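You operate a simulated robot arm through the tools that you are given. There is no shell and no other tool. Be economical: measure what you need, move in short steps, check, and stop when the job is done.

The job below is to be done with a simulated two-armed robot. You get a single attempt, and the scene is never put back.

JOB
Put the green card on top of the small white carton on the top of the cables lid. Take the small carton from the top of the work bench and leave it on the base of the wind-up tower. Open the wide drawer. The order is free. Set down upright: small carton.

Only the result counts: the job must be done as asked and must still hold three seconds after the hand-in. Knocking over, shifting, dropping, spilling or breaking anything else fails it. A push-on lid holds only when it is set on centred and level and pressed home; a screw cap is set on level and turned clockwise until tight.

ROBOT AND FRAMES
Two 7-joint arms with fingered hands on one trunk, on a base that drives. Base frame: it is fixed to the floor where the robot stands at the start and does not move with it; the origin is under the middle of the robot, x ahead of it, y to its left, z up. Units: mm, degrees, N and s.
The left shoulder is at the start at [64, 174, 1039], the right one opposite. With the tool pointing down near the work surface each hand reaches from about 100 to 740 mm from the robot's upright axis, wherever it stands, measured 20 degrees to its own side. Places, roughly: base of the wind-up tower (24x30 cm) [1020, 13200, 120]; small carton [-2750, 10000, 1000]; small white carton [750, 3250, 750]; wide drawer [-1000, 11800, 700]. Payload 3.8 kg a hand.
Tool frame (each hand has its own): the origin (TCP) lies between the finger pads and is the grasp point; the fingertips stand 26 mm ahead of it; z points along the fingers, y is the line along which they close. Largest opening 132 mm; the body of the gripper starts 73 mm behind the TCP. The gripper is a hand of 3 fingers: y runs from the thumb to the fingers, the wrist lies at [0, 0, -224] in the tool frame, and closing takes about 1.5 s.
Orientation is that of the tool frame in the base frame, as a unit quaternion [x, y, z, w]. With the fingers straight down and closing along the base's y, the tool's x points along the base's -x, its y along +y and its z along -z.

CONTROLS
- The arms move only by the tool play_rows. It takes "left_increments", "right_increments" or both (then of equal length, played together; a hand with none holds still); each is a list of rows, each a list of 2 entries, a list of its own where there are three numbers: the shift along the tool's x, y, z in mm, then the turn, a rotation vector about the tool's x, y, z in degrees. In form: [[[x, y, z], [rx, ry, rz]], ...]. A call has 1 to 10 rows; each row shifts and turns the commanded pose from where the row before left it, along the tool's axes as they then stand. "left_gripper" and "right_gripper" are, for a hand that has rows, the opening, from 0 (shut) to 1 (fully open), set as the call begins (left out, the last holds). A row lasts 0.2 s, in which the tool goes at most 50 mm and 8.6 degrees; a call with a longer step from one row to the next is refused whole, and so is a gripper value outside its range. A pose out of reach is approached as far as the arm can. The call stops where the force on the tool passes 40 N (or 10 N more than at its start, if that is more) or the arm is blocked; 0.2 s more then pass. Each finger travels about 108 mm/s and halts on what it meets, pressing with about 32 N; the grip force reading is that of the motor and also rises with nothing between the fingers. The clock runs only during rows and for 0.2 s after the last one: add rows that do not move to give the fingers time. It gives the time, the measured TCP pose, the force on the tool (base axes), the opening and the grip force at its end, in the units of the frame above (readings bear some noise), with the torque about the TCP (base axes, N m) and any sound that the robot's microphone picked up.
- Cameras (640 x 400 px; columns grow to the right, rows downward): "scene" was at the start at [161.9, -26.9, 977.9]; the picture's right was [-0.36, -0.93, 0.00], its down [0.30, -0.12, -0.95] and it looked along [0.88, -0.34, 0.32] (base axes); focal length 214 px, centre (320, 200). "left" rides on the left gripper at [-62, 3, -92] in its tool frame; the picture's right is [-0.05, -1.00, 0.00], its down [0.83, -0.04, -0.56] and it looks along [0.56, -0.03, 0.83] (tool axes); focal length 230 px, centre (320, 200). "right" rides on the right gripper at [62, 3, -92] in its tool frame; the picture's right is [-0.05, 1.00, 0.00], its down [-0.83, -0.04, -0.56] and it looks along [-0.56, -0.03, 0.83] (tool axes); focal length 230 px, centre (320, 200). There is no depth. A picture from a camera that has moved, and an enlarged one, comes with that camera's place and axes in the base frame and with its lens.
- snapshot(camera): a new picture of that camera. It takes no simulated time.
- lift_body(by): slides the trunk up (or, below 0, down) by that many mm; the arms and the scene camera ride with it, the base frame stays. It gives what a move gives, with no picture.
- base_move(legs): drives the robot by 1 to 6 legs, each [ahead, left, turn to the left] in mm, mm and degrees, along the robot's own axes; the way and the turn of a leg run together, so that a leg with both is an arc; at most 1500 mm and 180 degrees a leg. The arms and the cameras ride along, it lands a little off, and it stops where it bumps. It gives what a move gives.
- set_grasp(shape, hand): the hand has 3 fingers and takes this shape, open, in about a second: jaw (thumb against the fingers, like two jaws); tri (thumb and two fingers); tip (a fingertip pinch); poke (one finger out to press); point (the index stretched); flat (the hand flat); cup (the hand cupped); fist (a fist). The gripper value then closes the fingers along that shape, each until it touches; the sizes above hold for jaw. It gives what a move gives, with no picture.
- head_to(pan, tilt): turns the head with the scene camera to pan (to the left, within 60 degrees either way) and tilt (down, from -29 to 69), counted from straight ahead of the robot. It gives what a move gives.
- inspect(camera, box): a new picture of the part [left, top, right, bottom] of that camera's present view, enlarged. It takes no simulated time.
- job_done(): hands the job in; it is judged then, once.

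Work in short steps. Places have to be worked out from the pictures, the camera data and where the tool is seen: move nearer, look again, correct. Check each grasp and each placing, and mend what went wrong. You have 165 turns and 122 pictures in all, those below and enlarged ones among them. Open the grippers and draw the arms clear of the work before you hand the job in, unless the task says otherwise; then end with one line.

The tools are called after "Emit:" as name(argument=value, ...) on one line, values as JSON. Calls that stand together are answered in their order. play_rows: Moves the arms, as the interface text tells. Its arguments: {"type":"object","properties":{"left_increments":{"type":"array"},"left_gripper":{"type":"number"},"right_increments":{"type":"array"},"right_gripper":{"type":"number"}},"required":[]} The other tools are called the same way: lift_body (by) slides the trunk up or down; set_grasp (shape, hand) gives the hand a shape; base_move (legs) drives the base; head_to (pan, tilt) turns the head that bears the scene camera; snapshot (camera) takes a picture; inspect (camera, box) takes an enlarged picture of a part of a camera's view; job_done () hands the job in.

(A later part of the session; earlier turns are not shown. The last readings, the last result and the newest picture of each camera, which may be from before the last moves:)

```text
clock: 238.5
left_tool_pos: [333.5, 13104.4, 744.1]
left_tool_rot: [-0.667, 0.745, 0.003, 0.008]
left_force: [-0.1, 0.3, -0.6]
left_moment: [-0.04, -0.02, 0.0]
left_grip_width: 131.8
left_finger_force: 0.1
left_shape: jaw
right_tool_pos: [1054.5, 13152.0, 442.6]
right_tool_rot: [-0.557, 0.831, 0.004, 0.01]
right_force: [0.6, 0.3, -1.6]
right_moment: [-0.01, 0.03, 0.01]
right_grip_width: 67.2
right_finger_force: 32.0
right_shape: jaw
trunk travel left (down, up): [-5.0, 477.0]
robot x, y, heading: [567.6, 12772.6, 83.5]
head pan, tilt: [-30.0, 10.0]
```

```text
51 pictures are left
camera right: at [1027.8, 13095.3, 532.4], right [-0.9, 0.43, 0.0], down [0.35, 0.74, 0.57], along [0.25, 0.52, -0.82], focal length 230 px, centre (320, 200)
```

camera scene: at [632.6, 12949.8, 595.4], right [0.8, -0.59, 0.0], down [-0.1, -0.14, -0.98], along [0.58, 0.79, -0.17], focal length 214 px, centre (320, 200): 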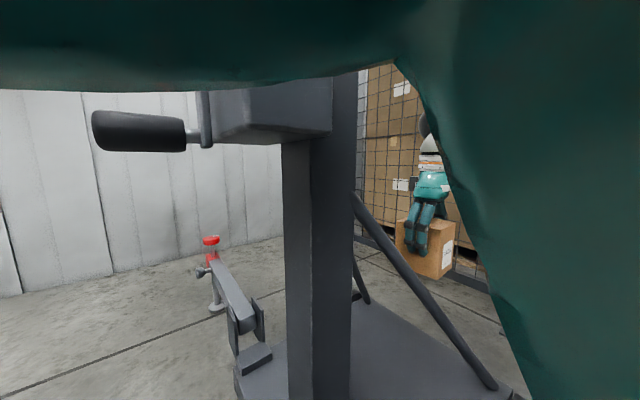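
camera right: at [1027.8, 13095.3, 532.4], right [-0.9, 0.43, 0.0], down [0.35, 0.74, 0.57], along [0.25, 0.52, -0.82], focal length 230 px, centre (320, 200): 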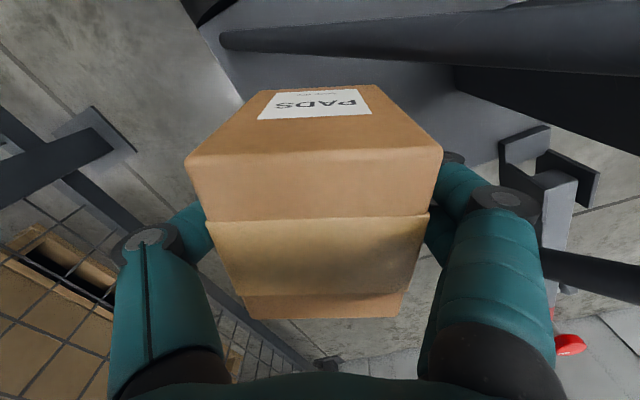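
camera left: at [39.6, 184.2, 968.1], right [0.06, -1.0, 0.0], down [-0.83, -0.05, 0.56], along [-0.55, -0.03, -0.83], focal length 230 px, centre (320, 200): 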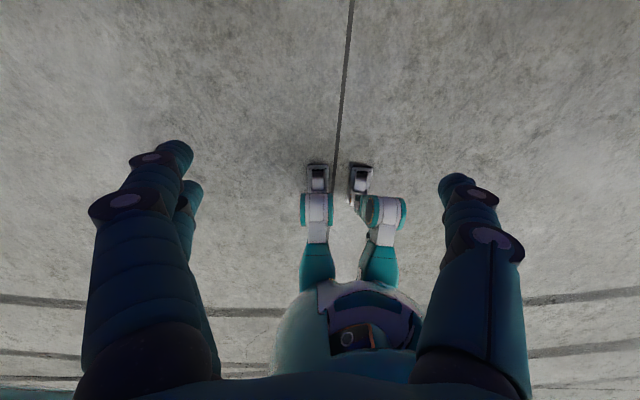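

The hand camera protruding toward the strut needs more room, so I need the base further forward. I look down in front of me to find what blocked the base.

Emit:
head_to(pan=-10, tilt=60)

Emit:
snapshot(camera="scene")

Emit:
snapshot(camera="left")

```text
clock: 239.6
left_tool_pos: [333.6, 13104.5, 744.9]
left_tool_rot: [-0.667, 0.745, 0.002, 0.008]
left_force: [0.4, -0.1, -0.3]
left_moment: [-0.01, -0.01, 0.02]
left_grip_width: 131.6
left_finger_force: 0.1
left_shape: jaw
right_tool_pos: [1055.2, 13152.2, 442.5]
right_tool_rot: [-0.557, 0.831, 0.005, 0.01]
right_force: [-0.3, -1.0, -0.9]
right_moment: [0.04, 0.01, -0.02]
right_grip_width: 67.7
right_finger_force: 32.3
right_shape: jaw
trunk travel left (down, up): [-5.0, 477.0]
robot x, y, heading: [567.3, 12775.5, 83.5]
head pan, tilt: [-10.0, 60.0]
```

```text
50 pictures are left
camera scene: at [596.3, 12939.0, 521.0], right [0.96, -0.28, 0.0], down [-0.24, -0.83, -0.5], along [0.14, 0.48, -0.87], focal length 214 px, centre (320, 200)
```

scene: 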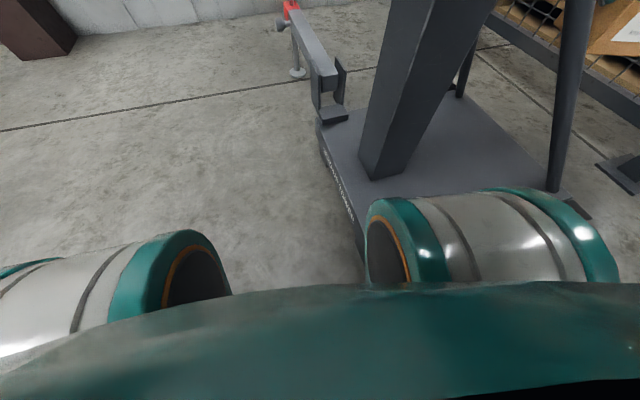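

```text
49 pictures are left
camera left: at [336.2, 13164.2, 837.4], right [1.0, -0.06, 0.01], down [-0.06, -0.84, 0.54], along [-0.03, -0.54, -0.84], focal length 230 px, centre (320, 200)
```

left: 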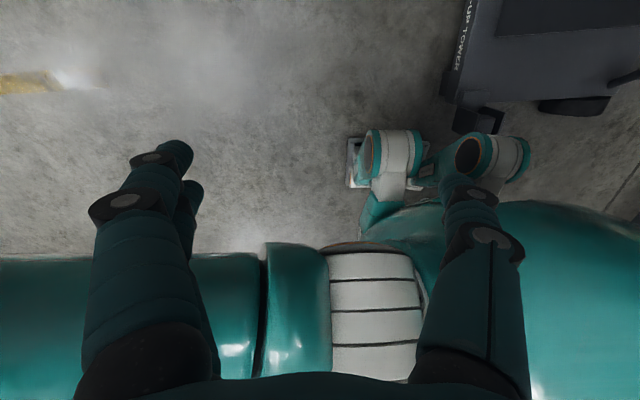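

My squat puts the right knee against the outrigger bracket. Turning the robot ~17.5° left frees the knee, so I first draw the hand back over the strut (raised) to a spot from which the turn swings it safely.

Emit:
play_rows(right_increments=[[[0, 0, -30], [0, 0, 0]], [[30.8, -18.9, 0], [0, 0, 0]], [[30.8, -18.9, 0], [0, 0, 0]], [[30.8, -18.9, 0], [0, 0, 0]], [[30.8, -18.9, 0], [0, 0, 0]], [[30.8, -18.9, 0], [0, 0, 0]], [[30.8, -18.9, 0], [0, 0, 0]], [[30.8, -18.9, 0], [0, 0, 0]], [[30.8, -18.9, 0], [0, 0, 0]], [[30.8, -18.9, 0], [0, 0, 0]]])

```text
clock: 241.8
left_tool_pos: [333.3, 13104.4, 746.3]
left_tool_rot: [-0.666, 0.746, 0.002, 0.009]
left_force: [0.7, 1.0, -0.3]
left_moment: [-0.03, 0.01, -0.02]
left_grip_width: 131.9
left_finger_force: 0.0
left_shape: jaw
right_tool_pos: [1108.7, 12828.2, 468.5]
right_tool_rot: [-0.557, 0.83, 0.004, 0.01]
right_force: [-0.2, 0.0, -2.1]
right_moment: [-0.02, -0.01, 0.01]
right_grip_width: 67.2
right_finger_force: 32.0
right_shape: jaw
trunk travel left (down, up): [-5.0, 477.0]
robot x, y, heading: [565.5, 12772.2, 83.6]
head pan, tilt: [-10.0, 60.0]
```

Now I back 15 mm off the bracket and turn 17.5° left.

Emit:
base_move(legs=[[-15, 0, 0], [0, 0, 17.5]])

Emit:
head_to(pan=-25, tilt=55)

Emit:
snapshot(camera="scene")

```text
clock: 243.6
left_tool_pos: [241.2, 13001.8, 745.3]
left_tool_rot: [0.774, -0.633, -0.004, -0.008]
left_force: [0.4, -0.3, -0.1]
left_moment: [-0.01, 0.01, -0.02]
left_grip_width: 132.0
left_finger_force: 0.0
left_shape: jaw
right_tool_pos: [1062.6, 12976.6, 467.6]
right_tool_rot: [-0.679, 0.734, 0.006, 0.009]
right_force: [0.9, 0.5, -2.0]
right_moment: [-0.03, -0.03, 0.01]
right_grip_width: 67.3
right_finger_force: 32.0
right_shape: jaw
trunk travel left (down, up): [-5.0, 477.0]
robot x, y, heading: [563.6, 12755.9, 101.3]
head pan, tilt: [-10.0, 60.0]
```

```text
clock: 244.4
left_tool_pos: [240.9, 13001.7, 745.0]
left_tool_rot: [0.774, -0.633, -0.004, -0.007]
left_force: [0.7, -0.1, 0.2]
left_moment: [0.0, 0.02, -0.03]
left_grip_width: 131.9
left_finger_force: 0.0
left_shape: jaw
right_tool_pos: [1063.8, 12975.4, 468.4]
right_tool_rot: [-0.679, 0.734, 0.006, 0.009]
right_force: [-0.4, -0.1, -1.5]
right_moment: [0.01, 0.01, 0.0]
right_grip_width: 67.2
right_finger_force: 31.7
right_shape: jaw
trunk travel left (down, up): [-5.0, 477.0]
robot x, y, heading: [564.8, 12756.8, 101.6]
head pan, tilt: [-25.0, 55.0]
```

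```text
48 pictures are left
camera scene: at [561.3, 12928.7, 527.0], right [0.97, -0.23, 0.0], down [-0.19, -0.8, -0.57], along [0.13, 0.56, -0.82], focal length 214 px, centre (320, 200)
```

scene: 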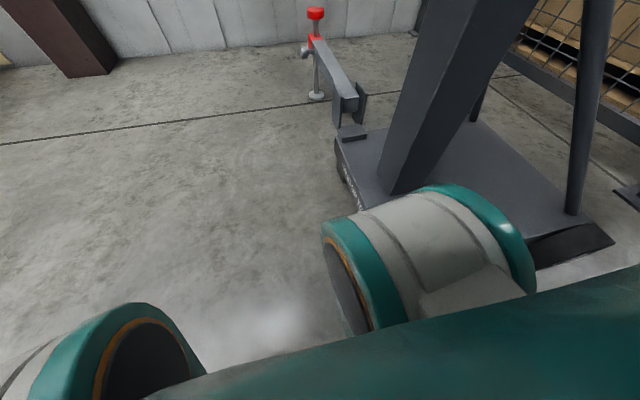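

The knee is now clear of the base front. I need about 13 mm in +x and 12 mm in +y, so a small base nudge.

Emit:
base_move(legs=[[10, -15, 0]])

```text
clock: 245.3
left_tool_pos: [252.2, 13010.2, 744.7]
left_tool_rot: [0.774, -0.634, -0.004, -0.008]
left_force: [-0.2, -0.1, 0.4]
left_moment: [-0.01, -0.04, -0.03]
left_grip_width: 132.1
left_finger_force: 0.0
left_shape: jaw
right_tool_pos: [1072.9, 12986.9, 466.8]
right_tool_rot: [-0.679, 0.734, 0.006, 0.008]
right_force: [-0.4, -0.5, -2.1]
right_moment: [-0.02, -0.02, 0.0]
right_grip_width: 67.4
right_finger_force: 32.1
right_shape: jaw
trunk travel left (down, up): [-5.0, 477.0]
robot x, y, heading: [578.9, 12765.2, 101.1]
head pan, tilt: [-25.0, 55.0]
stopped in leg 1: the robot was blocked; the commanded pose is now the measured one
```

Contact again at the very end, but position is about right. I yaw the hand 28° for best clearance and then carry the carton over the strut to about [1058, 13187].

Emit:
play_rows(right_increments=[[[0, 0, 0], [0, 0, -7]], [[0, 0, 0], [0, 0, -7]], [[0, 0, 0], [0, 0, -7]], [[0, 0, 0], [0, 0, -7]], [[0, 0, 0], [0, 0, 0]]])

Emit:
play_rows(right_increments=[[[-23.7, -8.3, 0], [0, 0, 0]], [[-23.7, -8.3, 0], [0, 0, 0]], [[-23.7, -8.3, 0], [0, 0, 0]], [[-23.7, -8.3, 0], [0, 0, 0]], [[-23.7, -8.3, 0], [0, 0, 0]], [[-23.7, -8.3, 0], [0, 0, 0]], [[-23.7, -8.3, 0], [0, 0, 0]], [[-23.7, -8.3, 0], [0, 0, 0]], [[0, 0, 0], [0, 0, 0]]])

Emit:
snapshot(camera="right")

Emit:
head_to(pan=-40, tilt=30)

Emit:
snapshot(camera="scene")

```text
clock: 246.5
left_tool_pos: [252.2, 13011.2, 745.2]
left_tool_rot: [0.774, -0.634, -0.005, -0.007]
left_force: [-0.5, -1.0, 0.1]
left_moment: [-0.04, 0.0, -0.03]
left_grip_width: 131.8
left_finger_force: 0.0
left_shape: jaw
right_tool_pos: [1073.0, 12987.7, 467.6]
right_tool_rot: [0.838, -0.546, -0.003, -0.01]
right_force: [-1.0, -0.6, -1.4]
right_moment: [-0.02, -0.01, -0.01]
right_grip_width: 67.2
right_finger_force: 32.1
right_shape: jaw
trunk travel left (down, up): [-5.0, 477.0]
robot x, y, heading: [575.0, 12767.8, 101.5]
head pan, tilt: [-25.0, 55.0]
```

```text
clock: 248.5
left_tool_pos: [251.1, 13011.9, 745.4]
left_tool_rot: [0.774, -0.633, -0.003, -0.008]
left_force: [0.2, -0.7, 0.5]
left_moment: [-0.02, 0.01, 0.0]
left_grip_width: 131.8
left_finger_force: 0.1
left_shape: jaw
right_tool_pos: [1057.7, 13187.7, 473.8]
right_tool_rot: [0.837, -0.547, -0.003, -0.01]
right_force: [-0.1, -0.7, -0.9]
right_moment: [-0.02, -0.04, 0.01]
right_grip_width: 67.1
right_finger_force: 31.9
right_shape: jaw
trunk travel left (down, up): [-5.0, 477.0]
robot x, y, heading: [574.9, 12767.6, 101.3]
head pan, tilt: [-25.0, 55.0]
```

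```text
47 pictures are left
camera right: at [1078.7, 13128.3, 563.7], right [-0.94, -0.35, -0.01], down [-0.3, 0.77, 0.57], along [-0.19, 0.54, -0.82], focal length 230 px, centre (320, 200)
```

right: 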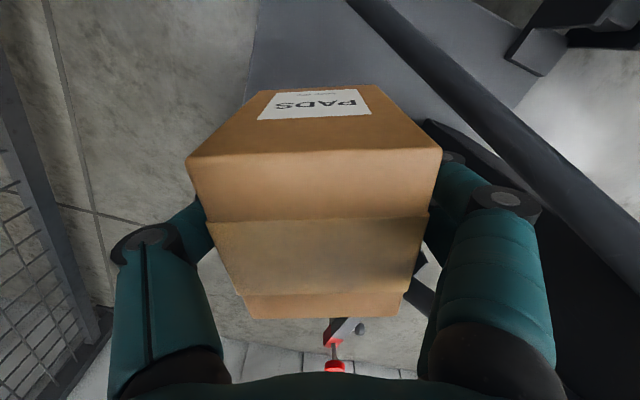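

```text
clock: 249.4
left_tool_pos: [249.5, 13011.0, 745.1]
left_tool_rot: [0.774, -0.633, -0.004, -0.007]
left_force: [-0.7, 0.2, 0.2]
left_moment: [-0.01, 0.05, 0.0]
left_grip_width: 132.0
left_finger_force: 0.1
left_shape: jaw
right_tool_pos: [1058.2, 13186.0, 472.6]
right_tool_rot: [0.836, -0.548, -0.004, -0.01]
right_force: [-0.2, 0.6, -2.1]
right_moment: [0.0, 0.0, -0.01]
right_grip_width: 67.1
right_finger_force: 32.1
right_shape: jaw
trunk travel left (down, up): [-5.0, 477.0]
robot x, y, heading: [578.1, 12769.3, 101.5]
head pan, tilt: [-40.0, 30.0]
```

```text
46 pictures are left
camera scene: at [597.7, 12947.7, 563.0], right [0.88, -0.48, 0.0], down [-0.24, -0.44, -0.87], along [0.41, 0.76, -0.5], focal length 214 px, centre (320, 200)
```

scene: 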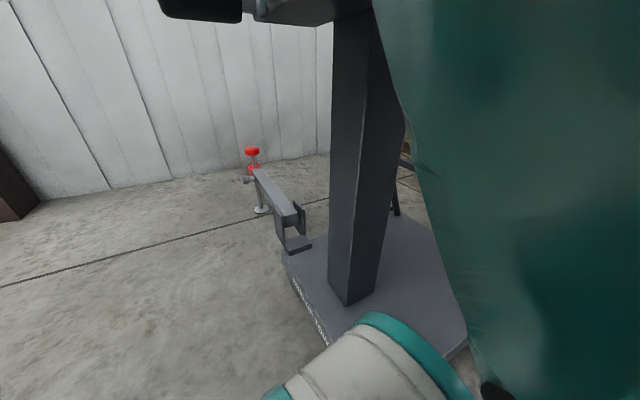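

Geometry checks out (strut where predicted). I descend 190 mm straight down, force-guarded.

Emit:
play_rows(right_increments=[[[0, 0, 20], [0, 0, 0]], [[0, 0, 20], [0, 0, 0]], [[0, 0, 20], [0, 0, 0]], [[0, 0, 20], [0, 0, 0]], [[0, 0, 20], [0, 0, 0]], [[0, 0, 20], [0, 0, 0]], [[0, 0, 20], [0, 0, 0]], [[0, 0, 20], [0, 0, 0]], [[0, 0, 20], [0, 0, 0]], [[0, 0, 10], [0, 0, 0]]])

Emit:
snapshot(camera="right")

```text
clock: 251.6
left_tool_pos: [251.3, 13010.7, 745.0]
left_tool_rot: [0.774, -0.634, -0.004, -0.008]
left_force: [-0.2, -0.7, -0.3]
left_moment: [0.03, 0.01, 0.0]
left_grip_width: 131.8
left_finger_force: 0.1
left_shape: jaw
right_tool_pos: [1058.7, 13189.2, 281.3]
right_tool_rot: [0.837, -0.547, -0.004, -0.01]
right_force: [0.1, -0.4, -2.3]
right_moment: [-0.02, -0.01, 0.04]
right_grip_width: 67.1
right_finger_force: 32.8
right_shape: jaw
trunk travel left (down, up): [-5.0, 477.0]
robot x, y, heading: [573.3, 12770.8, 101.5]
head pan, tilt: [-40.0, 30.0]
```

```text
45 pictures are left
camera right: at [1080.1, 13131.8, 372.0], right [-0.94, -0.35, -0.01], down [-0.3, 0.77, 0.57], along [-0.19, 0.54, -0.82], focal length 230 px, centre (320, 200)
```

right: 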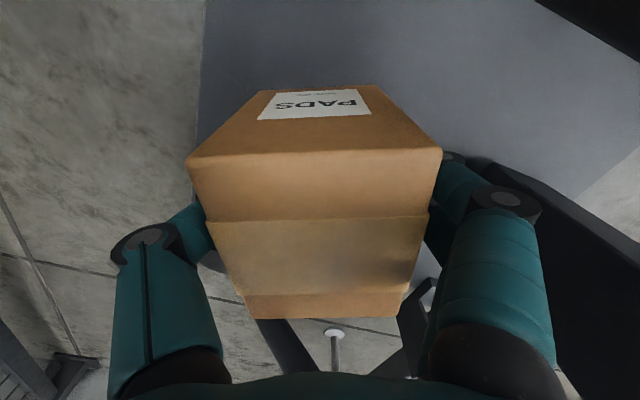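

Over the base plate, well inside. I descend 70 mm more, then creep.

Emit:
play_rows(right_increments=[[[0, 0, 15], [0, 0, 0]], [[0, 0, 15], [0, 0, 0]], [[0, 0, 15], [0, 0, 0]], [[0, 0, 15], [0, 0, 0]], [[0, 0, 10], [0, 0, 0]], [[0, 0, 0], [0, 0, 0]]])

Emit:
play_rows(right_increments=[[[0, 0, 4], [0, 0, 0]], [[0, 0, 4], [0, 0, 0]], [[0, 0, 3], [0, 0, 0]], [[0, 0, 0], [0, 0, 0]]])

Emit:
snapshot(camera="right")

```text
clock: 253.0
left_tool_pos: [251.9, 13009.4, 745.7]
left_tool_rot: [0.774, -0.633, -0.004, -0.009]
left_force: [-0.4, 1.0, -0.2]
left_moment: [-0.01, 0.01, -0.02]
left_grip_width: 132.1
left_finger_force: 0.1
left_shape: jaw
right_tool_pos: [1060.0, 13191.1, 212.3]
right_tool_rot: [0.837, -0.546, -0.004, -0.01]
right_force: [0.0, -0.4, -2.9]
right_moment: [0.0, 0.01, 0.01]
right_grip_width: 67.0
right_finger_force: 32.1
right_shape: jaw
trunk travel left (down, up): [-5.0, 477.0]
robot x, y, heading: [577.9, 12767.2, 101.5]
head pan, tilt: [-40.0, 30.0]
```

```text
clock: 254.0
left_tool_pos: [253.1, 13008.5, 746.6]
left_tool_rot: [0.774, -0.633, -0.006, -0.009]
left_force: [-0.3, -0.6, 1.2]
left_moment: [0.03, -0.02, -0.02]
left_grip_width: 132.0
left_finger_force: 0.0
left_shape: jaw
right_tool_pos: [1059.4, 13191.4, 200.7]
right_tool_rot: [0.837, -0.547, -0.005, -0.01]
right_force: [0.1, 0.2, -1.5]
right_moment: [-0.03, -0.03, -0.03]
right_grip_width: 67.2
right_finger_force: 32.2
right_shape: jaw
trunk travel left (down, up): [-5.0, 477.0]
robot x, y, heading: [575.3, 12768.7, 101.4]
head pan, tilt: [-40.0, 30.0]
```

```text
44 pictures are left
camera right: at [1080.7, 13133.1, 291.2], right [-0.94, -0.35, -0.01], down [-0.3, 0.77, 0.57], along [-0.19, 0.54, -0.82], focal length 230 px, centre (320, 200)
```

right: 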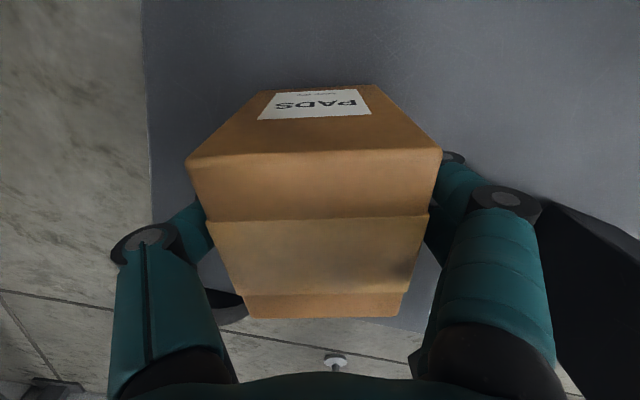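

Still in the air (no contact force). I creep further in 3 mm steps.

Emit:
play_rows(right_increments=[[[0, 0, 3], [0, 0, 0]], [[0, 0, 3], [0, 0, 0]], [[0, 0, 0], [0, 0, 0]]])

Emit:
play_rows(right_increments=[[[0, 0, 2], [0, 0, 0]], [[0, 0, 2], [0, 0, 0]], [[0, 0, 0], [0, 0, 0]]])

```text
clock: 254.8
left_tool_pos: [251.5, 13008.5, 747.7]
left_tool_rot: [0.774, -0.633, -0.006, -0.009]
left_force: [0.4, 0.7, 0.3]
left_moment: [0.01, -0.02, -0.01]
left_grip_width: 132.0
left_finger_force: 0.1
left_shape: jaw
right_tool_pos: [1059.5, 13193.6, 196.6]
right_tool_rot: [0.837, -0.547, -0.005, -0.012]
right_force: [0.7, -6.9, 32.3]
right_moment: [-0.14, 0.11, 0.04]
right_grip_width: 66.8
right_finger_force: 31.9
right_shape: jaw
trunk travel left (down, up): [-5.0, 477.0]
robot x, y, heading: [577.1, 12766.5, 101.4]
head pan, tilt: [-40.0, 30.0]
```

```text
clock: 255.3
left_tool_pos: [251.6, 13008.5, 745.5]
left_tool_rot: [0.773, -0.634, -0.005, -0.009]
left_force: [-0.3, -0.4, -0.2]
left_moment: [-0.01, 0.0, 0.02]
left_grip_width: 131.7
left_finger_force: 0.1
left_shape: jaw
right_tool_pos: [1059.8, 13194.1, 196.7]
right_tool_rot: [0.837, -0.547, -0.004, -0.013]
right_force: [-3.0, -4.9, 24.7]
right_moment: [-0.12, 0.21, 0.03]
right_grip_width: 66.3
right_finger_force: 31.6
right_shape: jaw
trunk travel left (down, up): [-5.0, 477.0]
robot x, y, heading: [577.2, 12764.0, 101.1]
head pan, tilt: [-40.0, 30.0]
stopped in row 2 (right hand): the force on the tool passed its limit at 45 N (the readings are from after the stop); the commanded pose is now the measured one
```

Contact with the base at TCP z≈197 (25–32 N up). I ease up 1.5 mm and release.

Emit:
play_rows(right_increments=[[[0, 0, -1.5], [0, 0, 0]], [[0, 0, 0], [0, 0, 0]]])

Emit:
play_rows(right_increments=[[[0, 0, 0], [0, 0, 0]], [[0, 0, 0], [0, 0, 0]], [[0, 0, 0], [0, 0, 0]], [[0, 0, 0], [0, 0, 0]], [[0, 0, 0], [0, 0, 0]]], right_gripper=0.85)

Emit:
snapshot(camera="right")

```text
clock: 255.9
left_tool_pos: [250.4, 13008.9, 745.3]
left_tool_rot: [0.774, -0.634, -0.005, -0.01]
left_force: [0.1, -0.4, -0.6]
left_moment: [0.02, 0.02, -0.01]
left_grip_width: 131.8
left_finger_force: 0.1
left_shape: jaw
right_tool_pos: [1059.3, 13193.0, 197.2]
right_tool_rot: [0.837, -0.547, -0.005, -0.012]
right_force: [-0.8, -1.1, 10.5]
right_moment: [-0.05, 0.17, 0.03]
right_grip_width: 66.4
right_finger_force: 31.7
right_shape: jaw
trunk travel left (down, up): [-5.0, 477.0]
robot x, y, heading: [578.2, 12766.2, 101.3]
head pan, tilt: [-40.0, 30.0]
```

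```text
clock: 257.1
left_tool_pos: [250.7, 13008.2, 745.6]
left_tool_rot: [0.774, -0.633, -0.005, -0.008]
left_force: [-0.1, 0.2, -0.3]
left_moment: [0.0, 0.0, -0.01]
left_grip_width: 132.2
left_finger_force: 0.1
left_shape: jaw
right_tool_pos: [1059.5, 13192.9, 196.5]
right_tool_rot: [0.837, -0.547, -0.004, -0.012]
right_force: [0.1, 0.1, 0.4]
right_moment: [0.02, -0.02, -0.02]
right_grip_width: 112.0
right_finger_force: 0.1
right_shape: jaw
trunk travel left (down, up): [-5.0, 477.0]
robot x, y, heading: [577.0, 12765.3, 101.5]
head pan, tilt: [-40.0, 30.0]
```

```text
43 pictures are left
camera right: at [1081.1, 13133.4, 287.3], right [-0.94, -0.35, -0.02], down [-0.3, 0.76, 0.57], along [-0.19, 0.54, -0.82], focal length 230 px, centre (320, 200)
```

right: 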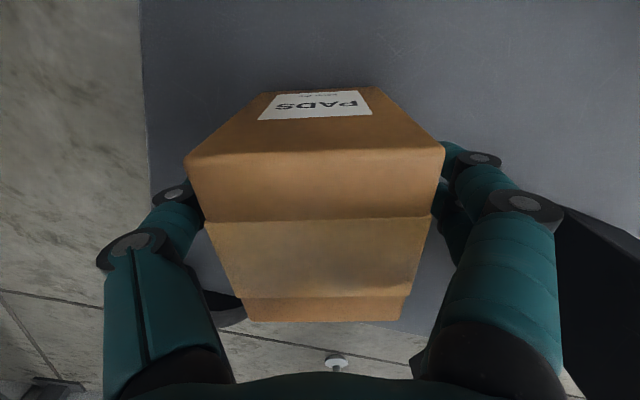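

The carton stands upright on the base. I raise the hand straight up.

Emit:
play_rows(right_increments=[[[0, 0, -15], [0, 0, 0]], [[0, 0, -15], [0, 0, 0]], [[0, 0, -25], [0, 0, 0]], [[0, 0, -30], [0, 0, 0]], [[0, 0, -30], [0, 0, 0]], [[0, 0, -30], [0, 0, 0]], [[0, 0, -30], [0, 0, 0]], [[0, 0, -30], [0, 0, 0]], [[0, 0, -30], [0, 0, 0]], [[0, 0, -30], [0, 0, 0]]])

Emit:
snapshot(camera="right")

```text
clock: 259.3
left_tool_pos: [252.0, 13011.5, 744.6]
left_tool_rot: [0.774, -0.633, -0.003, -0.009]
left_force: [-0.4, -0.5, 0.2]
left_moment: [-0.04, -0.03, -0.03]
left_grip_width: 132.0
left_finger_force: 0.1
left_shape: jaw
right_tool_pos: [1059.5, 13189.0, 460.2]
right_tool_rot: [0.837, -0.548, -0.004, -0.01]
right_force: [0.4, 0.3, -0.2]
right_moment: [-0.02, 0.0, 0.01]
right_grip_width: 111.8
right_finger_force: 0.1
right_shape: jaw
trunk travel left (down, up): [-5.0, 477.0]
robot x, y, heading: [576.7, 12768.6, 101.5]
head pan, tilt: [-40.0, 30.0]
```

```text
42 pictures are left
camera right: at [1079.8, 13130.0, 551.4], right [-0.94, -0.35, -0.01], down [-0.3, 0.77, 0.57], along [-0.19, 0.54, -0.82], focal length 230 px, centre (320, 200)
```

right: 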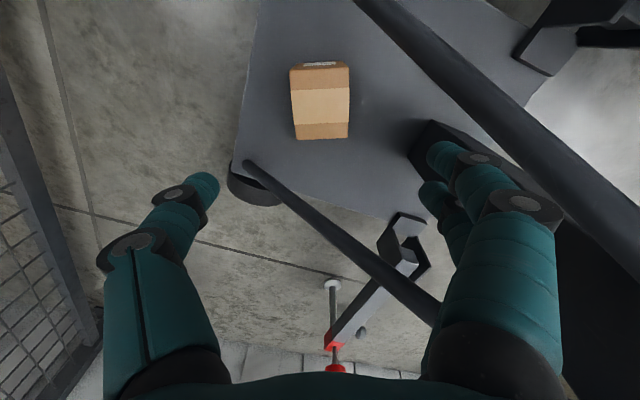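

The carton stands upright on the base between the struts. I retreat the hand along the path it came.

Emit:
play_rows(right_increments=[[[23.7, 8.3, 0], [0, 0, 0]], [[23.7, 8.3, 0], [0, 0, 0]], [[23.7, 8.3, 0], [0, 0, 0]], [[23.7, 8.3, 0], [0, 0, 0]], [[23.7, 8.3, 0], [0, 0, 0]], [[23.7, 8.3, 0], [0, 0, 0]], [[23.7, 8.3, 0], [0, 0, 0]], [[23.7, 8.3, 0], [0, 0, 0]]])

Emit:
base_move(legs=[[-20, 10, 0], [0, 0, -17.5]])

```text
clock: 261.1
left_tool_pos: [250.9, 13009.8, 745.3]
left_tool_rot: [0.774, -0.633, -0.004, -0.007]
left_force: [-0.2, 0.1, 0.9]
left_moment: [0.02, -0.01, 0.01]
left_grip_width: 132.1
left_finger_force: 0.0
left_shape: jaw
right_tool_pos: [1073.1, 12987.6, 455.6]
right_tool_rot: [0.838, -0.546, -0.004, -0.011]
right_force: [-0.1, 0.6, 0.3]
right_moment: [-0.01, 0.02, 0.01]
right_grip_width: 112.0
right_finger_force: 0.1
right_shape: jaw
trunk travel left (down, up): [-5.0, 477.0]
robot x, y, heading: [575.8, 12767.5, 101.3]
head pan, tilt: [-40.0, 30.0]
```

```text
clock: 262.9
left_tool_pos: [333.1, 13074.3, 746.2]
left_tool_rot: [-0.669, 0.743, 0.003, 0.008]
left_force: [-0.3, 0.4, 0.6]
left_moment: [-0.02, -0.01, -0.03]
left_grip_width: 131.9
left_finger_force: 0.0
left_shape: jaw
right_tool_pos: [1109.8, 12808.0, 455.1]
right_tool_rot: [0.744, -0.668, -0.002, -0.011]
right_force: [0.1, -0.1, 0.3]
right_moment: [-0.04, -0.01, 0.0]
right_grip_width: 111.9
right_finger_force: 0.1
right_shape: jaw
trunk travel left (down, up): [-5.0, 477.0]
robot x, y, heading: [570.2, 12745.6, 84.0]
head pan, tilt: [-40.0, 30.0]
```

I strafe away from the tower to the left and raise the trunk, then check the tower and carton once more.

Emit:
base_move(legs=[[-60, 620, 0]])

Emit:
lift_body(by=300)

Emit:
head_to(pan=-55, tilt=25)

Emit:
snapshot(camera="scene")

```text
clock: 268.9
left_tool_pos: [-296.8, 13083.8, 745.9]
left_tool_rot: [-0.667, 0.745, 0.003, 0.008]
left_force: [-0.5, 0.1, -0.1]
left_moment: [-0.02, -0.02, -0.01]
left_grip_width: 131.9
left_finger_force: 0.1
left_shape: jaw
right_tool_pos: [478.9, 12812.4, 454.6]
right_tool_rot: [0.743, -0.669, -0.001, -0.011]
right_force: [1.2, 0.2, -0.4]
right_moment: [-0.01, 0.0, -0.03]
right_grip_width: 112.1
right_finger_force: 0.1
right_shape: jaw
trunk travel left (down, up): [-5.0, 477.0]
robot x, y, heading: [-60.7, 12752.5, 83.8]
head pan, tilt: [-40.0, 30.0]
```

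```text
clock: 271.9
left_tool_pos: [-296.2, 13083.0, 1044.6]
left_tool_rot: [-0.667, 0.745, 0.003, 0.008]
left_force: [-1.0, -0.5, 0.5]
left_moment: [-0.03, -0.02, -0.02]
left_grip_width: 131.8
left_finger_force: 0.0
left_shape: jaw
right_tool_pos: [479.4, 12811.3, 755.8]
right_tool_rot: [0.743, -0.67, -0.002, -0.011]
right_force: [0.1, -0.1, -0.5]
right_moment: [0.0, 0.01, 0.01]
right_grip_width: 111.8
right_finger_force: 0.0
right_shape: jaw
trunk travel left (down, up): [-305.0, 177.0]
robot x, y, heading: [-62.7, 12754.3, 83.9]
head pan, tilt: [-40.0, 30.0]
```

```text
clock: 272.6
left_tool_pos: [-296.6, 13084.3, 1045.0]
left_tool_rot: [-0.668, 0.744, 0.002, 0.008]
left_force: [-0.2, 0.4, 0.4]
left_moment: [0.02, 0.03, 0.0]
left_grip_width: 132.1
left_finger_force: 0.0
left_shape: jaw
right_tool_pos: [479.3, 12812.1, 755.7]
right_tool_rot: [0.743, -0.669, -0.002, -0.011]
right_force: [-1.1, -0.6, -0.2]
right_moment: [-0.02, 0.0, 0.01]
right_grip_width: 112.1
right_finger_force: 0.1
right_shape: jaw
trunk travel left (down, up): [-305.0, 177.0]
robot x, y, heading: [-61.5, 12753.2, 83.6]
head pan, tilt: [-55.0, 25.0]
```

```text
41 pictures are left
camera scene: at [27.4, 12884.7, 865.2], right [0.48, -0.88, 0.0], down [-0.37, -0.2, -0.91], along [0.79, 0.44, -0.42], focal length 214 px, centre (320, 200)
```

scene: 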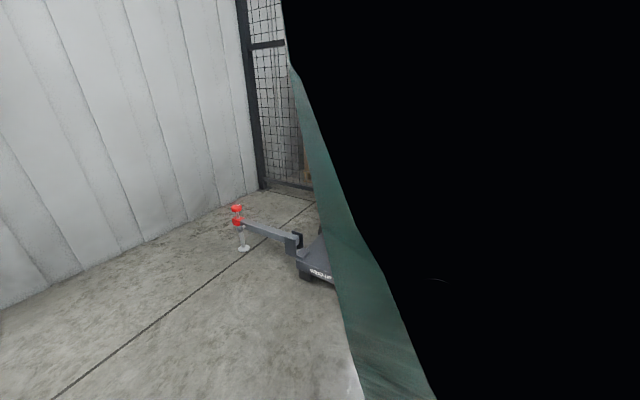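

I turn to face -x and look toward the desk's far side.

Emit:
base_move(legs=[[0, 0, 96]])

Emit:
head_to(pan=35, tilt=20)

Emit:
snapshot(camera="scene")

```text
clock: 277.1
left_tool_pos: [-366.8, 12487.1, 1045.4]
left_tool_rot: [1.0, -0.007, -0.008, -0.003]
left_force: [-1.0, 0.4, -0.4]
left_moment: [-0.02, 0.0, 0.0]
left_grip_width: 131.9
left_finger_force: 0.0
left_shape: jaw
right_tool_pos: [-172.0, 13285.8, 755.9]
right_tool_rot: [0.995, 0.101, -0.01, -0.007]
right_force: [0.0, 0.1, -0.2]
right_moment: [0.01, 0.02, -0.03]
right_grip_width: 111.9
right_finger_force: 0.0
right_shape: jaw
trunk travel left (down, up): [-305.0, 177.0]
robot x, y, heading: [-61.2, 12755.3, 179.5]
head pan, tilt: [-55.0, 25.0]
```

```text
clock: 278.7
left_tool_pos: [-367.8, 12486.6, 1044.8]
left_tool_rot: [1.0, -0.006, -0.008, -0.003]
left_force: [0.4, 0.1, 0.1]
left_moment: [-0.04, -0.01, 0.0]
left_grip_width: 131.8
left_finger_force: 0.0
left_shape: jaw
right_tool_pos: [-172.5, 13284.2, 757.4]
right_tool_rot: [0.995, 0.101, -0.009, -0.007]
right_force: [-0.8, 0.0, 1.0]
right_moment: [0.03, -0.01, -0.02]
right_grip_width: 111.9
right_finger_force: 0.0
right_shape: jaw
trunk travel left (down, up): [-305.0, 177.0]
robot x, y, heading: [-59.6, 12751.7, 179.3]
head pan, tilt: [35.0, 20.0]
```

```text
40 pictures are left
camera scene: at [-226.1, 12702.6, 873.3], right [-0.56, 0.83, 0.0], down [0.28, 0.19, -0.94], along [-0.78, -0.53, -0.34], focal length 214 px, centre (320, 200)
```

scene: 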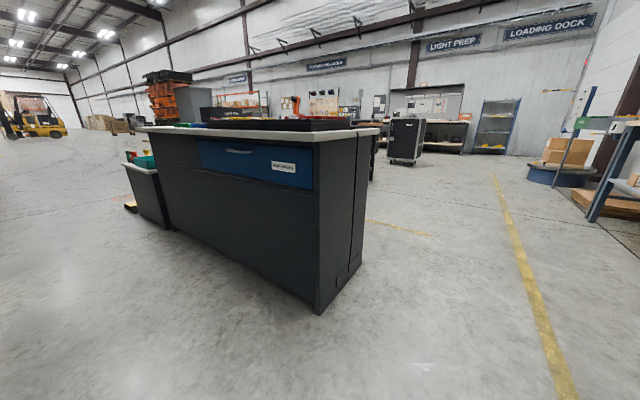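

There is the blue wide drawer on the desk's +x face. I zoom on it.

Emit:
inspect(camera="scene", box=[130, 100, 390, 240])

```text
2.46 times, centred on (260, 170) of scene
camera zoom: at [-226.1, 12702.6, 873.3], right [-0.56, 0.83, 0.0], down [0.28, 0.19, -0.94], along [-0.78, -0.53, -0.34], focal length 528 px, centre (468, 274)
```

zoom: 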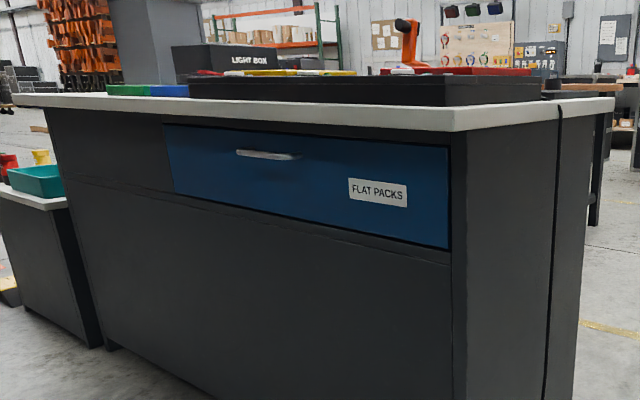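

The handle is a horizontal bar at about y 11713–11910, z≈745, face x≈-887. I strafe to y≈11620, lower the trunk a bit and then pose the right hand to point at it with vertical closing.

Emit:
base_move(legs=[[0, 1130, 0]])

Emit:
lift_body(by=-120)

Emit:
play_rows(right_increments=[[[-25, 15, -15], [0, 0, -8]], [[-25, 15, -15], [0, 0, -8]], [[-25, 15, -15], [0, 0, -8]], [[-25, 15, -15], [0, 0, -8]], [[-25, 15, -15], [0, 0, -8]], [[-10, 0, -15], [0, 0, -8]], [[-10, 0, -15], [0, 0, -8]], [[-10, 0, -15], [0, 0, -8]], [[0, 0, 0], [0, 0, -8]], [[0, 0, 0], [0, 0, -6.4]]])

```text
clock: 289.0
left_tool_pos: [-359.0, 11343.3, 1045.4]
left_tool_rot: [1.0, 0.007, -0.008, -0.003]
left_force: [-0.5, -0.2, 0.3]
left_moment: [0.0, 0.02, -0.02]
left_grip_width: 131.8
left_finger_force: 0.0
left_shape: jaw
right_tool_pos: [-183.6, 12145.7, 756.6]
right_tool_rot: [0.993, 0.114, -0.009, -0.006]
right_force: [-0.2, -1.0, 0.1]
right_moment: [0.02, 0.03, -0.01]
right_grip_width: 111.9
right_finger_force: 0.1
right_shape: jaw
trunk travel left (down, up): [-305.0, 177.0]
robot x, y, heading: [-60.7, 11618.4, -179.0]
head pan, tilt: [35.0, 20.0]
```

```text
clock: 290.5
left_tool_pos: [-356.6, 11344.0, 924.9]
left_tool_rot: [1.0, 0.008, -0.008, -0.003]
left_force: [0.1, 0.7, -0.1]
left_moment: [-0.01, 0.01, 0.0]
left_grip_width: 131.7
left_finger_force: 0.2
left_shape: jaw
right_tool_pos: [-184.0, 12147.3, 636.3]
right_tool_rot: [0.993, 0.114, -0.01, -0.007]
right_force: [-0.2, -0.1, -0.3]
right_moment: [-0.02, -0.02, -0.04]
right_grip_width: 112.0
right_finger_force: 0.1
right_shape: jaw
trunk travel left (down, up): [-185.0, 297.0]
robot x, y, heading: [-58.5, 11619.4, -179.1]
head pan, tilt: [35.0, 20.0]
```

```text
clock: 292.7
left_tool_pos: [-358.4, 11343.5, 926.0]
left_tool_rot: [1.0, 0.007, -0.008, -0.003]
left_force: [0.7, 0.0, -0.3]
left_moment: [-0.02, 0.0, 0.01]
left_grip_width: 131.8
left_finger_force: 0.0
left_shape: jaw
right_tool_pos: [-340.4, 12004.5, 775.6]
right_tool_rot: [0.697, 0.717, -0.004, -0.011]
right_force: [0.3, 0.9, 0.3]
right_moment: [0.0, 0.0, -0.01]
right_grip_width: 112.1
right_finger_force: 0.1
right_shape: jaw
right hand out of reach, approached as far as the arm can: row 3, 4, 5
trunk travel left (down, up): [-185.0, 297.0]
robot x, y, heading: [-60.7, 11615.8, -179.2]
head pan, tilt: [35.0, 20.0]
```

Roll is done (tool x to +y, tool y to +x). I extend ahead and inwards, then begin pitching the fingers forward.

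Emit:
play_rows(right_increments=[[[-28, -28, 0], [0, 0, 0]], [[-28, -28, 0], [0, 0, 0]], [[-28, -28, 0], [0, 0, 0]], [[-28, -28, 0], [0, 0, 0]], [[-28, -28, 0], [0, 0, 0]], [[0, 0, 0], [8, 0, 0]], [[0, 0, 0], [8, 0, 0]], [[0, 0, 0], [8, 0, 0]], [[0, 0, 0], [8, 0, 0]], [[0, 0, 0], [8, 0, 0]]])

Emit:
play_rows(right_increments=[[[0, 0, 0], [8, 0, 0]], [[0, 0, 0], [8, 0, 0]], [[0, 0, 0], [8, 0, 0]]])

```text
clock: 294.9
left_tool_pos: [-359.6, 11343.1, 924.4]
left_tool_rot: [1.0, 0.007, -0.009, -0.004]
left_force: [-0.3, -0.4, -0.1]
left_moment: [0.0, 0.01, 0.0]
left_grip_width: 132.1
left_finger_force: 0.0
left_shape: jaw
right_tool_pos: [-532.7, 11867.6, 793.4]
right_tool_rot: [0.651, 0.684, -0.232, -0.231]
right_force: [-0.1, 0.5, -1.0]
right_moment: [-0.01, 0.0, 0.02]
right_grip_width: 111.8
right_finger_force: 0.1
right_shape: jaw
right hand out of reach, approached as far as the arm can: row 8, 9, 10
trunk travel left (down, up): [-185.0, 297.0]
robot x, y, heading: [-59.5, 11619.0, -179.0]
head pan, tilt: [35.0, 20.0]
```

```text
clock: 295.7
left_tool_pos: [-357.4, 11343.3, 925.8]
left_tool_rot: [1.0, 0.007, -0.008, -0.003]
left_force: [0.1, 0.8, 0.7]
left_moment: [-0.02, -0.01, 0.0]
left_grip_width: 132.1
left_finger_force: 0.0
left_shape: jaw
right_tool_pos: [-595.3, 11878.7, 804.3]
right_tool_rot: [0.59, 0.622, -0.369, -0.36]
right_force: [-0.5, -0.1, -0.3]
right_moment: [-0.03, -0.01, 0.0]
right_grip_width: 112.0
right_finger_force: 0.0
right_shape: jaw
right hand out of reach, approached as far as the arm can: row 1, 2, 3
trunk travel left (down, up): [-185.0, 297.0]
robot x, y, heading: [-58.1, 11617.3, -179.3]
head pan, tilt: [35.0, 20.0]
```

The hand points forward, 28° below horizontal – good enough for gripping the bar. I look through the wrist camera.

Emit:
snapshot(camera="right")

Emit:
head_to(pan=-15, tilt=10)

Emit:
snapshot(camera="scene")

```text
38 pictures are left
camera right: at [-514.5, 11944.4, 845.6], right [0.47, -0.02, -0.88], down [0.51, -0.81, 0.29], along [-0.72, -0.58, -0.37], focal length 230 px, centre (320, 200)
```

right: 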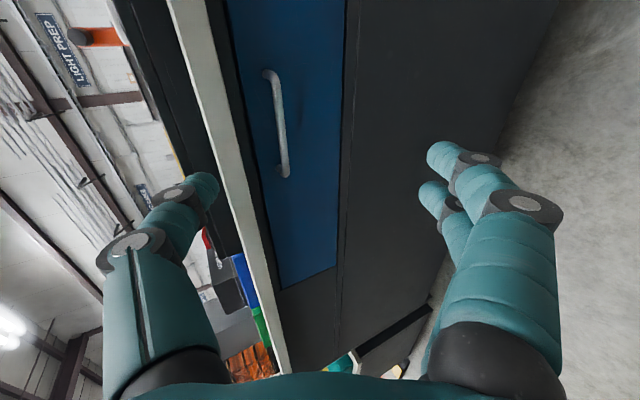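

```text
clock: 296.8
left_tool_pos: [-358.0, 11343.8, 925.2]
left_tool_rot: [1.0, 0.007, -0.007, -0.004]
left_force: [0.3, 0.6, 0.5]
left_moment: [0.01, 0.03, 0.03]
left_grip_width: 131.8
left_finger_force: 0.1
left_shape: jaw
right_tool_pos: [-594.3, 11879.2, 804.8]
right_tool_rot: [0.59, 0.621, -0.369, -0.36]
right_force: [0.5, 0.4, 0.5]
right_moment: [-0.01, 0.01, 0.01]
right_grip_width: 111.9
right_finger_force: 0.1
right_shape: jaw
trunk travel left (down, up): [-185.0, 297.0]
robot x, y, heading: [-60.3, 11618.4, -179.0]
head pan, tilt: [-15.0, 10.0]
```

```text
37 pictures are left
camera scene: at [-234.4, 11640.0, 772.2], right [0.24, 0.97, 0.0], down [0.17, -0.04, -0.98], along [-0.96, 0.24, -0.17], focal length 214 px, centre (320, 200)
```

scene: 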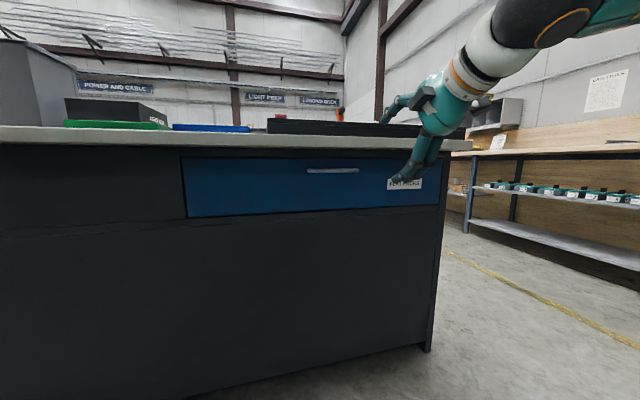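

Triangulation puts the bar at x≈-833, y 11754–11907, z≈749. I pre-close the fingers to ~55 mm, lower the trunk 53 mm and drive 150 ahead and 48 left, then check.

Emit:
lift_body(by=-53)

Emit:
play_rows(right_increments=[[[0, 0, 0], [0, 0, 0]], [[0, 0, 0], [0, 0, 0]], [[0, 0, 0], [0, 0, 0]], [[0, 0, 0], [0, 0, 0]]], right_gripper=0.42)

Emit:
base_move(legs=[[150, 48, 0]])

Emit:
snapshot(camera="right")

Emit:
snapshot(camera="scene")

```text
clock: 297.8
left_tool_pos: [-357.7, 11342.8, 872.2]
left_tool_rot: [1.0, 0.007, -0.008, -0.004]
left_force: [-0.2, -0.1, 1.0]
left_moment: [-0.01, 0.01, 0.02]
left_grip_width: 131.8
left_finger_force: 0.1
left_shape: jaw
right_tool_pos: [-606.0, 11878.9, 723.6]
right_tool_rot: [0.599, 0.632, -0.352, -0.343]
right_force: [0.6, 0.2, 0.2]
right_moment: [0.0, 0.0, 0.01]
right_grip_width: 112.0
right_finger_force: 0.0
right_shape: jaw
trunk travel left (down, up): [-132.0, 350.0]
robot x, y, heading: [-57.8, 11616.1, -179.0]
head pan, tilt: [-15.0, 10.0]
```

```text
clock: 298.8
left_tool_pos: [-358.0, 11343.3, 872.1]
left_tool_rot: [1.0, 0.006, -0.008, -0.003]
left_force: [1.4, -0.5, -0.2]
left_moment: [0.06, -0.04, 0.02]
left_grip_width: 132.0
left_finger_force: 0.1
left_shape: jaw
right_tool_pos: [-604.9, 11879.1, 723.7]
right_tool_rot: [0.6, 0.631, -0.351, -0.343]
right_force: [-0.3, 0.4, 0.3]
right_moment: [0.04, 0.02, -0.03]
right_grip_width: 55.8
right_finger_force: 0.1
right_shape: jaw
trunk travel left (down, up): [-132.0, 350.0]
robot x, y, heading: [-58.0, 11617.2, -179.2]
head pan, tilt: [-15.0, 10.0]
```

```text
clock: 300.2
left_tool_pos: [-506.6, 11291.5, 872.2]
left_tool_rot: [1.0, 0.006, -0.008, -0.003]
left_force: [0.7, 0.0, 0.0]
left_moment: [0.03, 0.01, -0.02]
left_grip_width: 131.6
left_finger_force: 0.1
left_shape: jaw
right_tool_pos: [-754.4, 11829.4, 722.7]
right_tool_rot: [0.599, 0.632, -0.352, -0.344]
right_force: [-0.2, 0.2, -0.2]
right_moment: [0.03, -0.03, 0.05]
right_grip_width: 56.4
right_finger_force: 0.0
right_shape: jaw
trunk travel left (down, up): [-132.0, 350.0]
robot x, y, heading: [-207.5, 11565.6, -179.4]
head pan, tilt: [-15.0, 10.0]
```

```text
36 pictures are left
camera right: at [-676.6, 11894.3, 768.6], right [0.52, -0.02, -0.86], down [0.49, -0.81, 0.31], along [-0.7, -0.58, -0.41], focal length 230 px, centre (320, 200)
```

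right: 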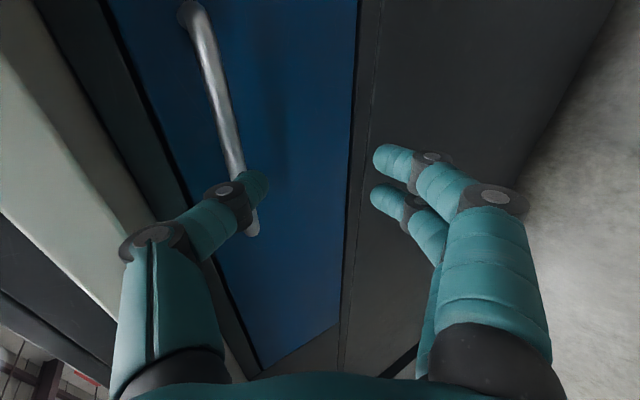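

```text
35 pictures are left
camera scene: at [-386.2, 11589.8, 714.9], right [0.24, 0.97, 0.0], down [0.17, -0.04, -0.98], along [-0.95, 0.24, -0.17], focal length 214 px, centre (320, 200)
```

scene: 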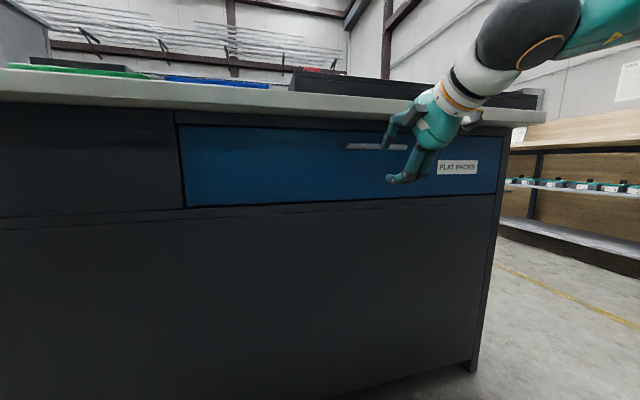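

The hand sits ~27 mm low. I raise the trunk by 22 mm and re-read.

Emit:
lift_body(by=22)

```text
clock: 300.9
left_tool_pos: [-505.7, 11292.6, 892.8]
left_tool_rot: [1.0, 0.005, -0.009, -0.004]
left_force: [-0.3, -0.4, 0.4]
left_moment: [0.03, 0.0, -0.02]
left_grip_width: 131.6
left_finger_force: 0.1
left_shape: jaw
right_tool_pos: [-754.2, 11829.3, 745.3]
right_tool_rot: [0.599, 0.632, -0.352, -0.343]
right_force: [-0.3, 0.0, 0.2]
right_moment: [-0.03, 0.04, 0.03]
right_grip_width: 55.7
right_finger_force: 0.1
right_shape: jaw
trunk travel left (down, up): [-154.0, 328.0]
robot x, y, heading: [-207.6, 11569.7, -179.3]
head pan, tilt: [-15.0, 10.0]
```

I raise 9 mm more and approach to 20 mm short.

Emit:
lift_body(by=9)

Emit:
base_move(legs=[[45, 0, 0]])

Emit:
snapshot(camera="right")

Emit:
inspect(camera="scene", box=[320, 80, 500, 200])

```text
clock: 301.4
left_tool_pos: [-506.1, 11293.4, 903.8]
left_tool_rot: [1.0, 0.007, -0.008, -0.003]
left_force: [0.2, 0.6, -0.2]
left_moment: [0.02, -0.01, 0.01]
left_grip_width: 131.9
left_finger_force: 0.1
left_shape: jaw
right_tool_pos: [-754.0, 11828.5, 755.1]
right_tool_rot: [0.6, 0.632, -0.351, -0.343]
right_force: [-0.3, -0.5, 0.3]
right_moment: [0.04, -0.03, 0.0]
right_grip_width: 55.8
right_finger_force: 0.0
right_shape: jaw
trunk travel left (down, up): [-163.0, 319.0]
robot x, y, heading: [-210.0, 11568.7, -179.2]
head pan, tilt: [-15.0, 10.0]
```

```text
clock: 302.4
left_tool_pos: [-543.6, 11291.6, 902.6]
left_tool_rot: [1.0, 0.007, -0.009, -0.003]
left_force: [0.4, 0.3, -0.4]
left_moment: [0.0, 0.01, 0.0]
left_grip_width: 131.8
left_finger_force: 0.0
left_shape: jaw
right_tool_pos: [-783.4, 11826.7, 746.2]
right_tool_rot: [0.603, 0.637, -0.346, -0.334]
right_force: [3.6, 0.5, -1.4]
right_moment: [0.0, 0.13, -0.04]
right_grip_width: 54.2
right_finger_force: 0.1
right_shape: jaw
trunk travel left (down, up): [-163.0, 319.0]
robot x, y, heading: [-242.4, 11566.9, -179.3]
head pan, tilt: [-15.0, 10.0]
stopped in leg 1: the force on the tool passed its limit at 60 N (the readings are from after the stop); the commanded pose is now the measured one
```

```text
34 pictures are left
camera right: at [-708.2, 11892.9, 793.5], right [0.54, -0.02, -0.84], down [0.49, -0.81, 0.33], along [-0.69, -0.59, -0.43], focal length 230 px, centre (320, 200)
```

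right: 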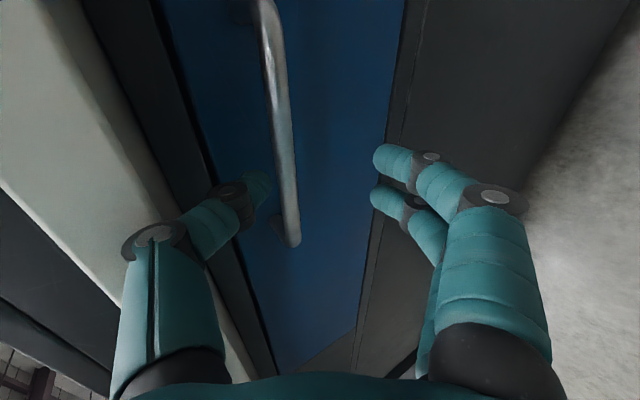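

```text
3.33 times, centred on (410, 140) of scene
camera zoom: at [-421.3, 11589.5, 748.8], right [0.25, 0.97, 0.0], down [0.17, -0.04, -0.98], along [-0.95, 0.24, -0.17], focal length 715 px, centre (20, 400)
```

zoom: 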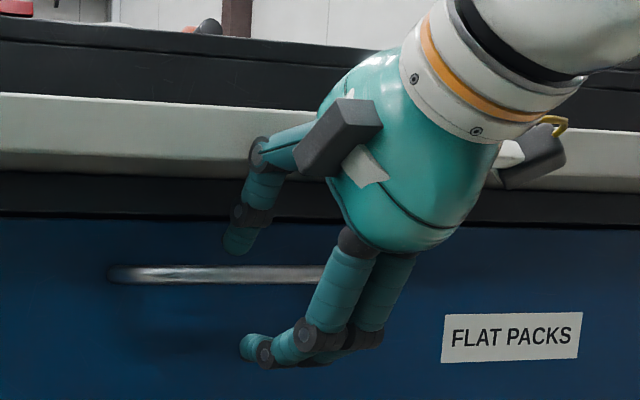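

The thumb knuckle touches the overhanging desk top: the hand must be more horizontal. I back off 200 mm, lower the trunk by 150 (which earlier allowed horizontal pointing) and raise/pitch the hand.

Emit:
base_move(legs=[[-200, 0, 0]])

Emit:
lift_body(by=-150)

Emit:
play_rows(right_increments=[[[0, -24, -8], [4, 0, 0]], [[0, -24, -8], [4, 0, 0]], [[0, -24, -8], [4, 0, 0]], [[0, -24, -4], [4, 0, 0]], [[0, -24, -4], [4, 0, 0]], [[0, -24, 0], [4, 0, 0]], [[0, 0, 0], [4, 0, 0]], [[0, 0, 0], [4, 0, 0]]])

```text
clock: 304.0
left_tool_pos: [-343.6, 11296.2, 902.7]
left_tool_rot: [1.0, 0.007, -0.009, -0.003]
left_force: [0.5, -0.8, -0.1]
left_moment: [-0.01, -0.01, 0.0]
left_grip_width: 131.8
left_finger_force: 0.0
left_shape: jaw
right_tool_pos: [-585.5, 11828.9, 747.1]
right_tool_rot: [0.602, 0.637, -0.347, -0.334]
right_force: [0.4, 0.0, -0.1]
right_moment: [0.02, 0.0, 0.01]
right_grip_width: 55.2
right_finger_force: 0.1
right_shape: jaw
trunk travel left (down, up): [-163.0, 319.0]
robot x, y, heading: [-44.3, 11571.0, -179.2]
head pan, tilt: [-15.0, 10.0]
```

```text
clock: 305.8
left_tool_pos: [-342.0, 11295.5, 752.2]
left_tool_rot: [1.0, 0.008, -0.009, -0.006]
left_force: [-0.3, 0.0, 0.5]
left_moment: [0.01, 0.0, 0.0]
left_grip_width: 132.1
left_finger_force: 0.1
left_shape: jaw
right_tool_pos: [-608.5, 11828.8, 550.4]
right_tool_rot: [0.619, 0.655, -0.313, -0.299]
right_force: [-0.5, -0.1, -0.4]
right_moment: [0.02, -0.06, 0.0]
right_grip_width: 55.6
right_finger_force: 0.0
right_shape: jaw
trunk travel left (down, up): [-13.0, 469.0]
robot x, y, heading: [-41.6, 11570.5, -179.2]
head pan, tilt: [-15.0, 10.0]
```

```text
clock: 307.6
left_tool_pos: [-344.3, 11296.7, 752.1]
left_tool_rot: [1.0, 0.007, -0.008, -0.005]
left_force: [-0.5, 0.2, 1.0]
left_moment: [-0.01, 0.0, 0.01]
left_grip_width: 132.0
left_finger_force: 0.0
left_shape: jaw
right_tool_pos: [-658.1, 11829.6, 698.7]
right_tool_rot: [0.522, 0.555, -0.467, -0.449]
right_force: [0.4, -0.1, 0.1]
right_moment: [0.01, 0.0, -0.01]
right_grip_width: 55.3
right_finger_force: 0.0
right_shape: jaw
right hand out of reach, approached as far as the arm can: row 3, 8
trunk travel left (down, up): [-13.0, 469.0]
robot x, y, heading: [-49.8, 11567.1, -179.2]
head pan, tilt: [-15.0, 10.0]
```

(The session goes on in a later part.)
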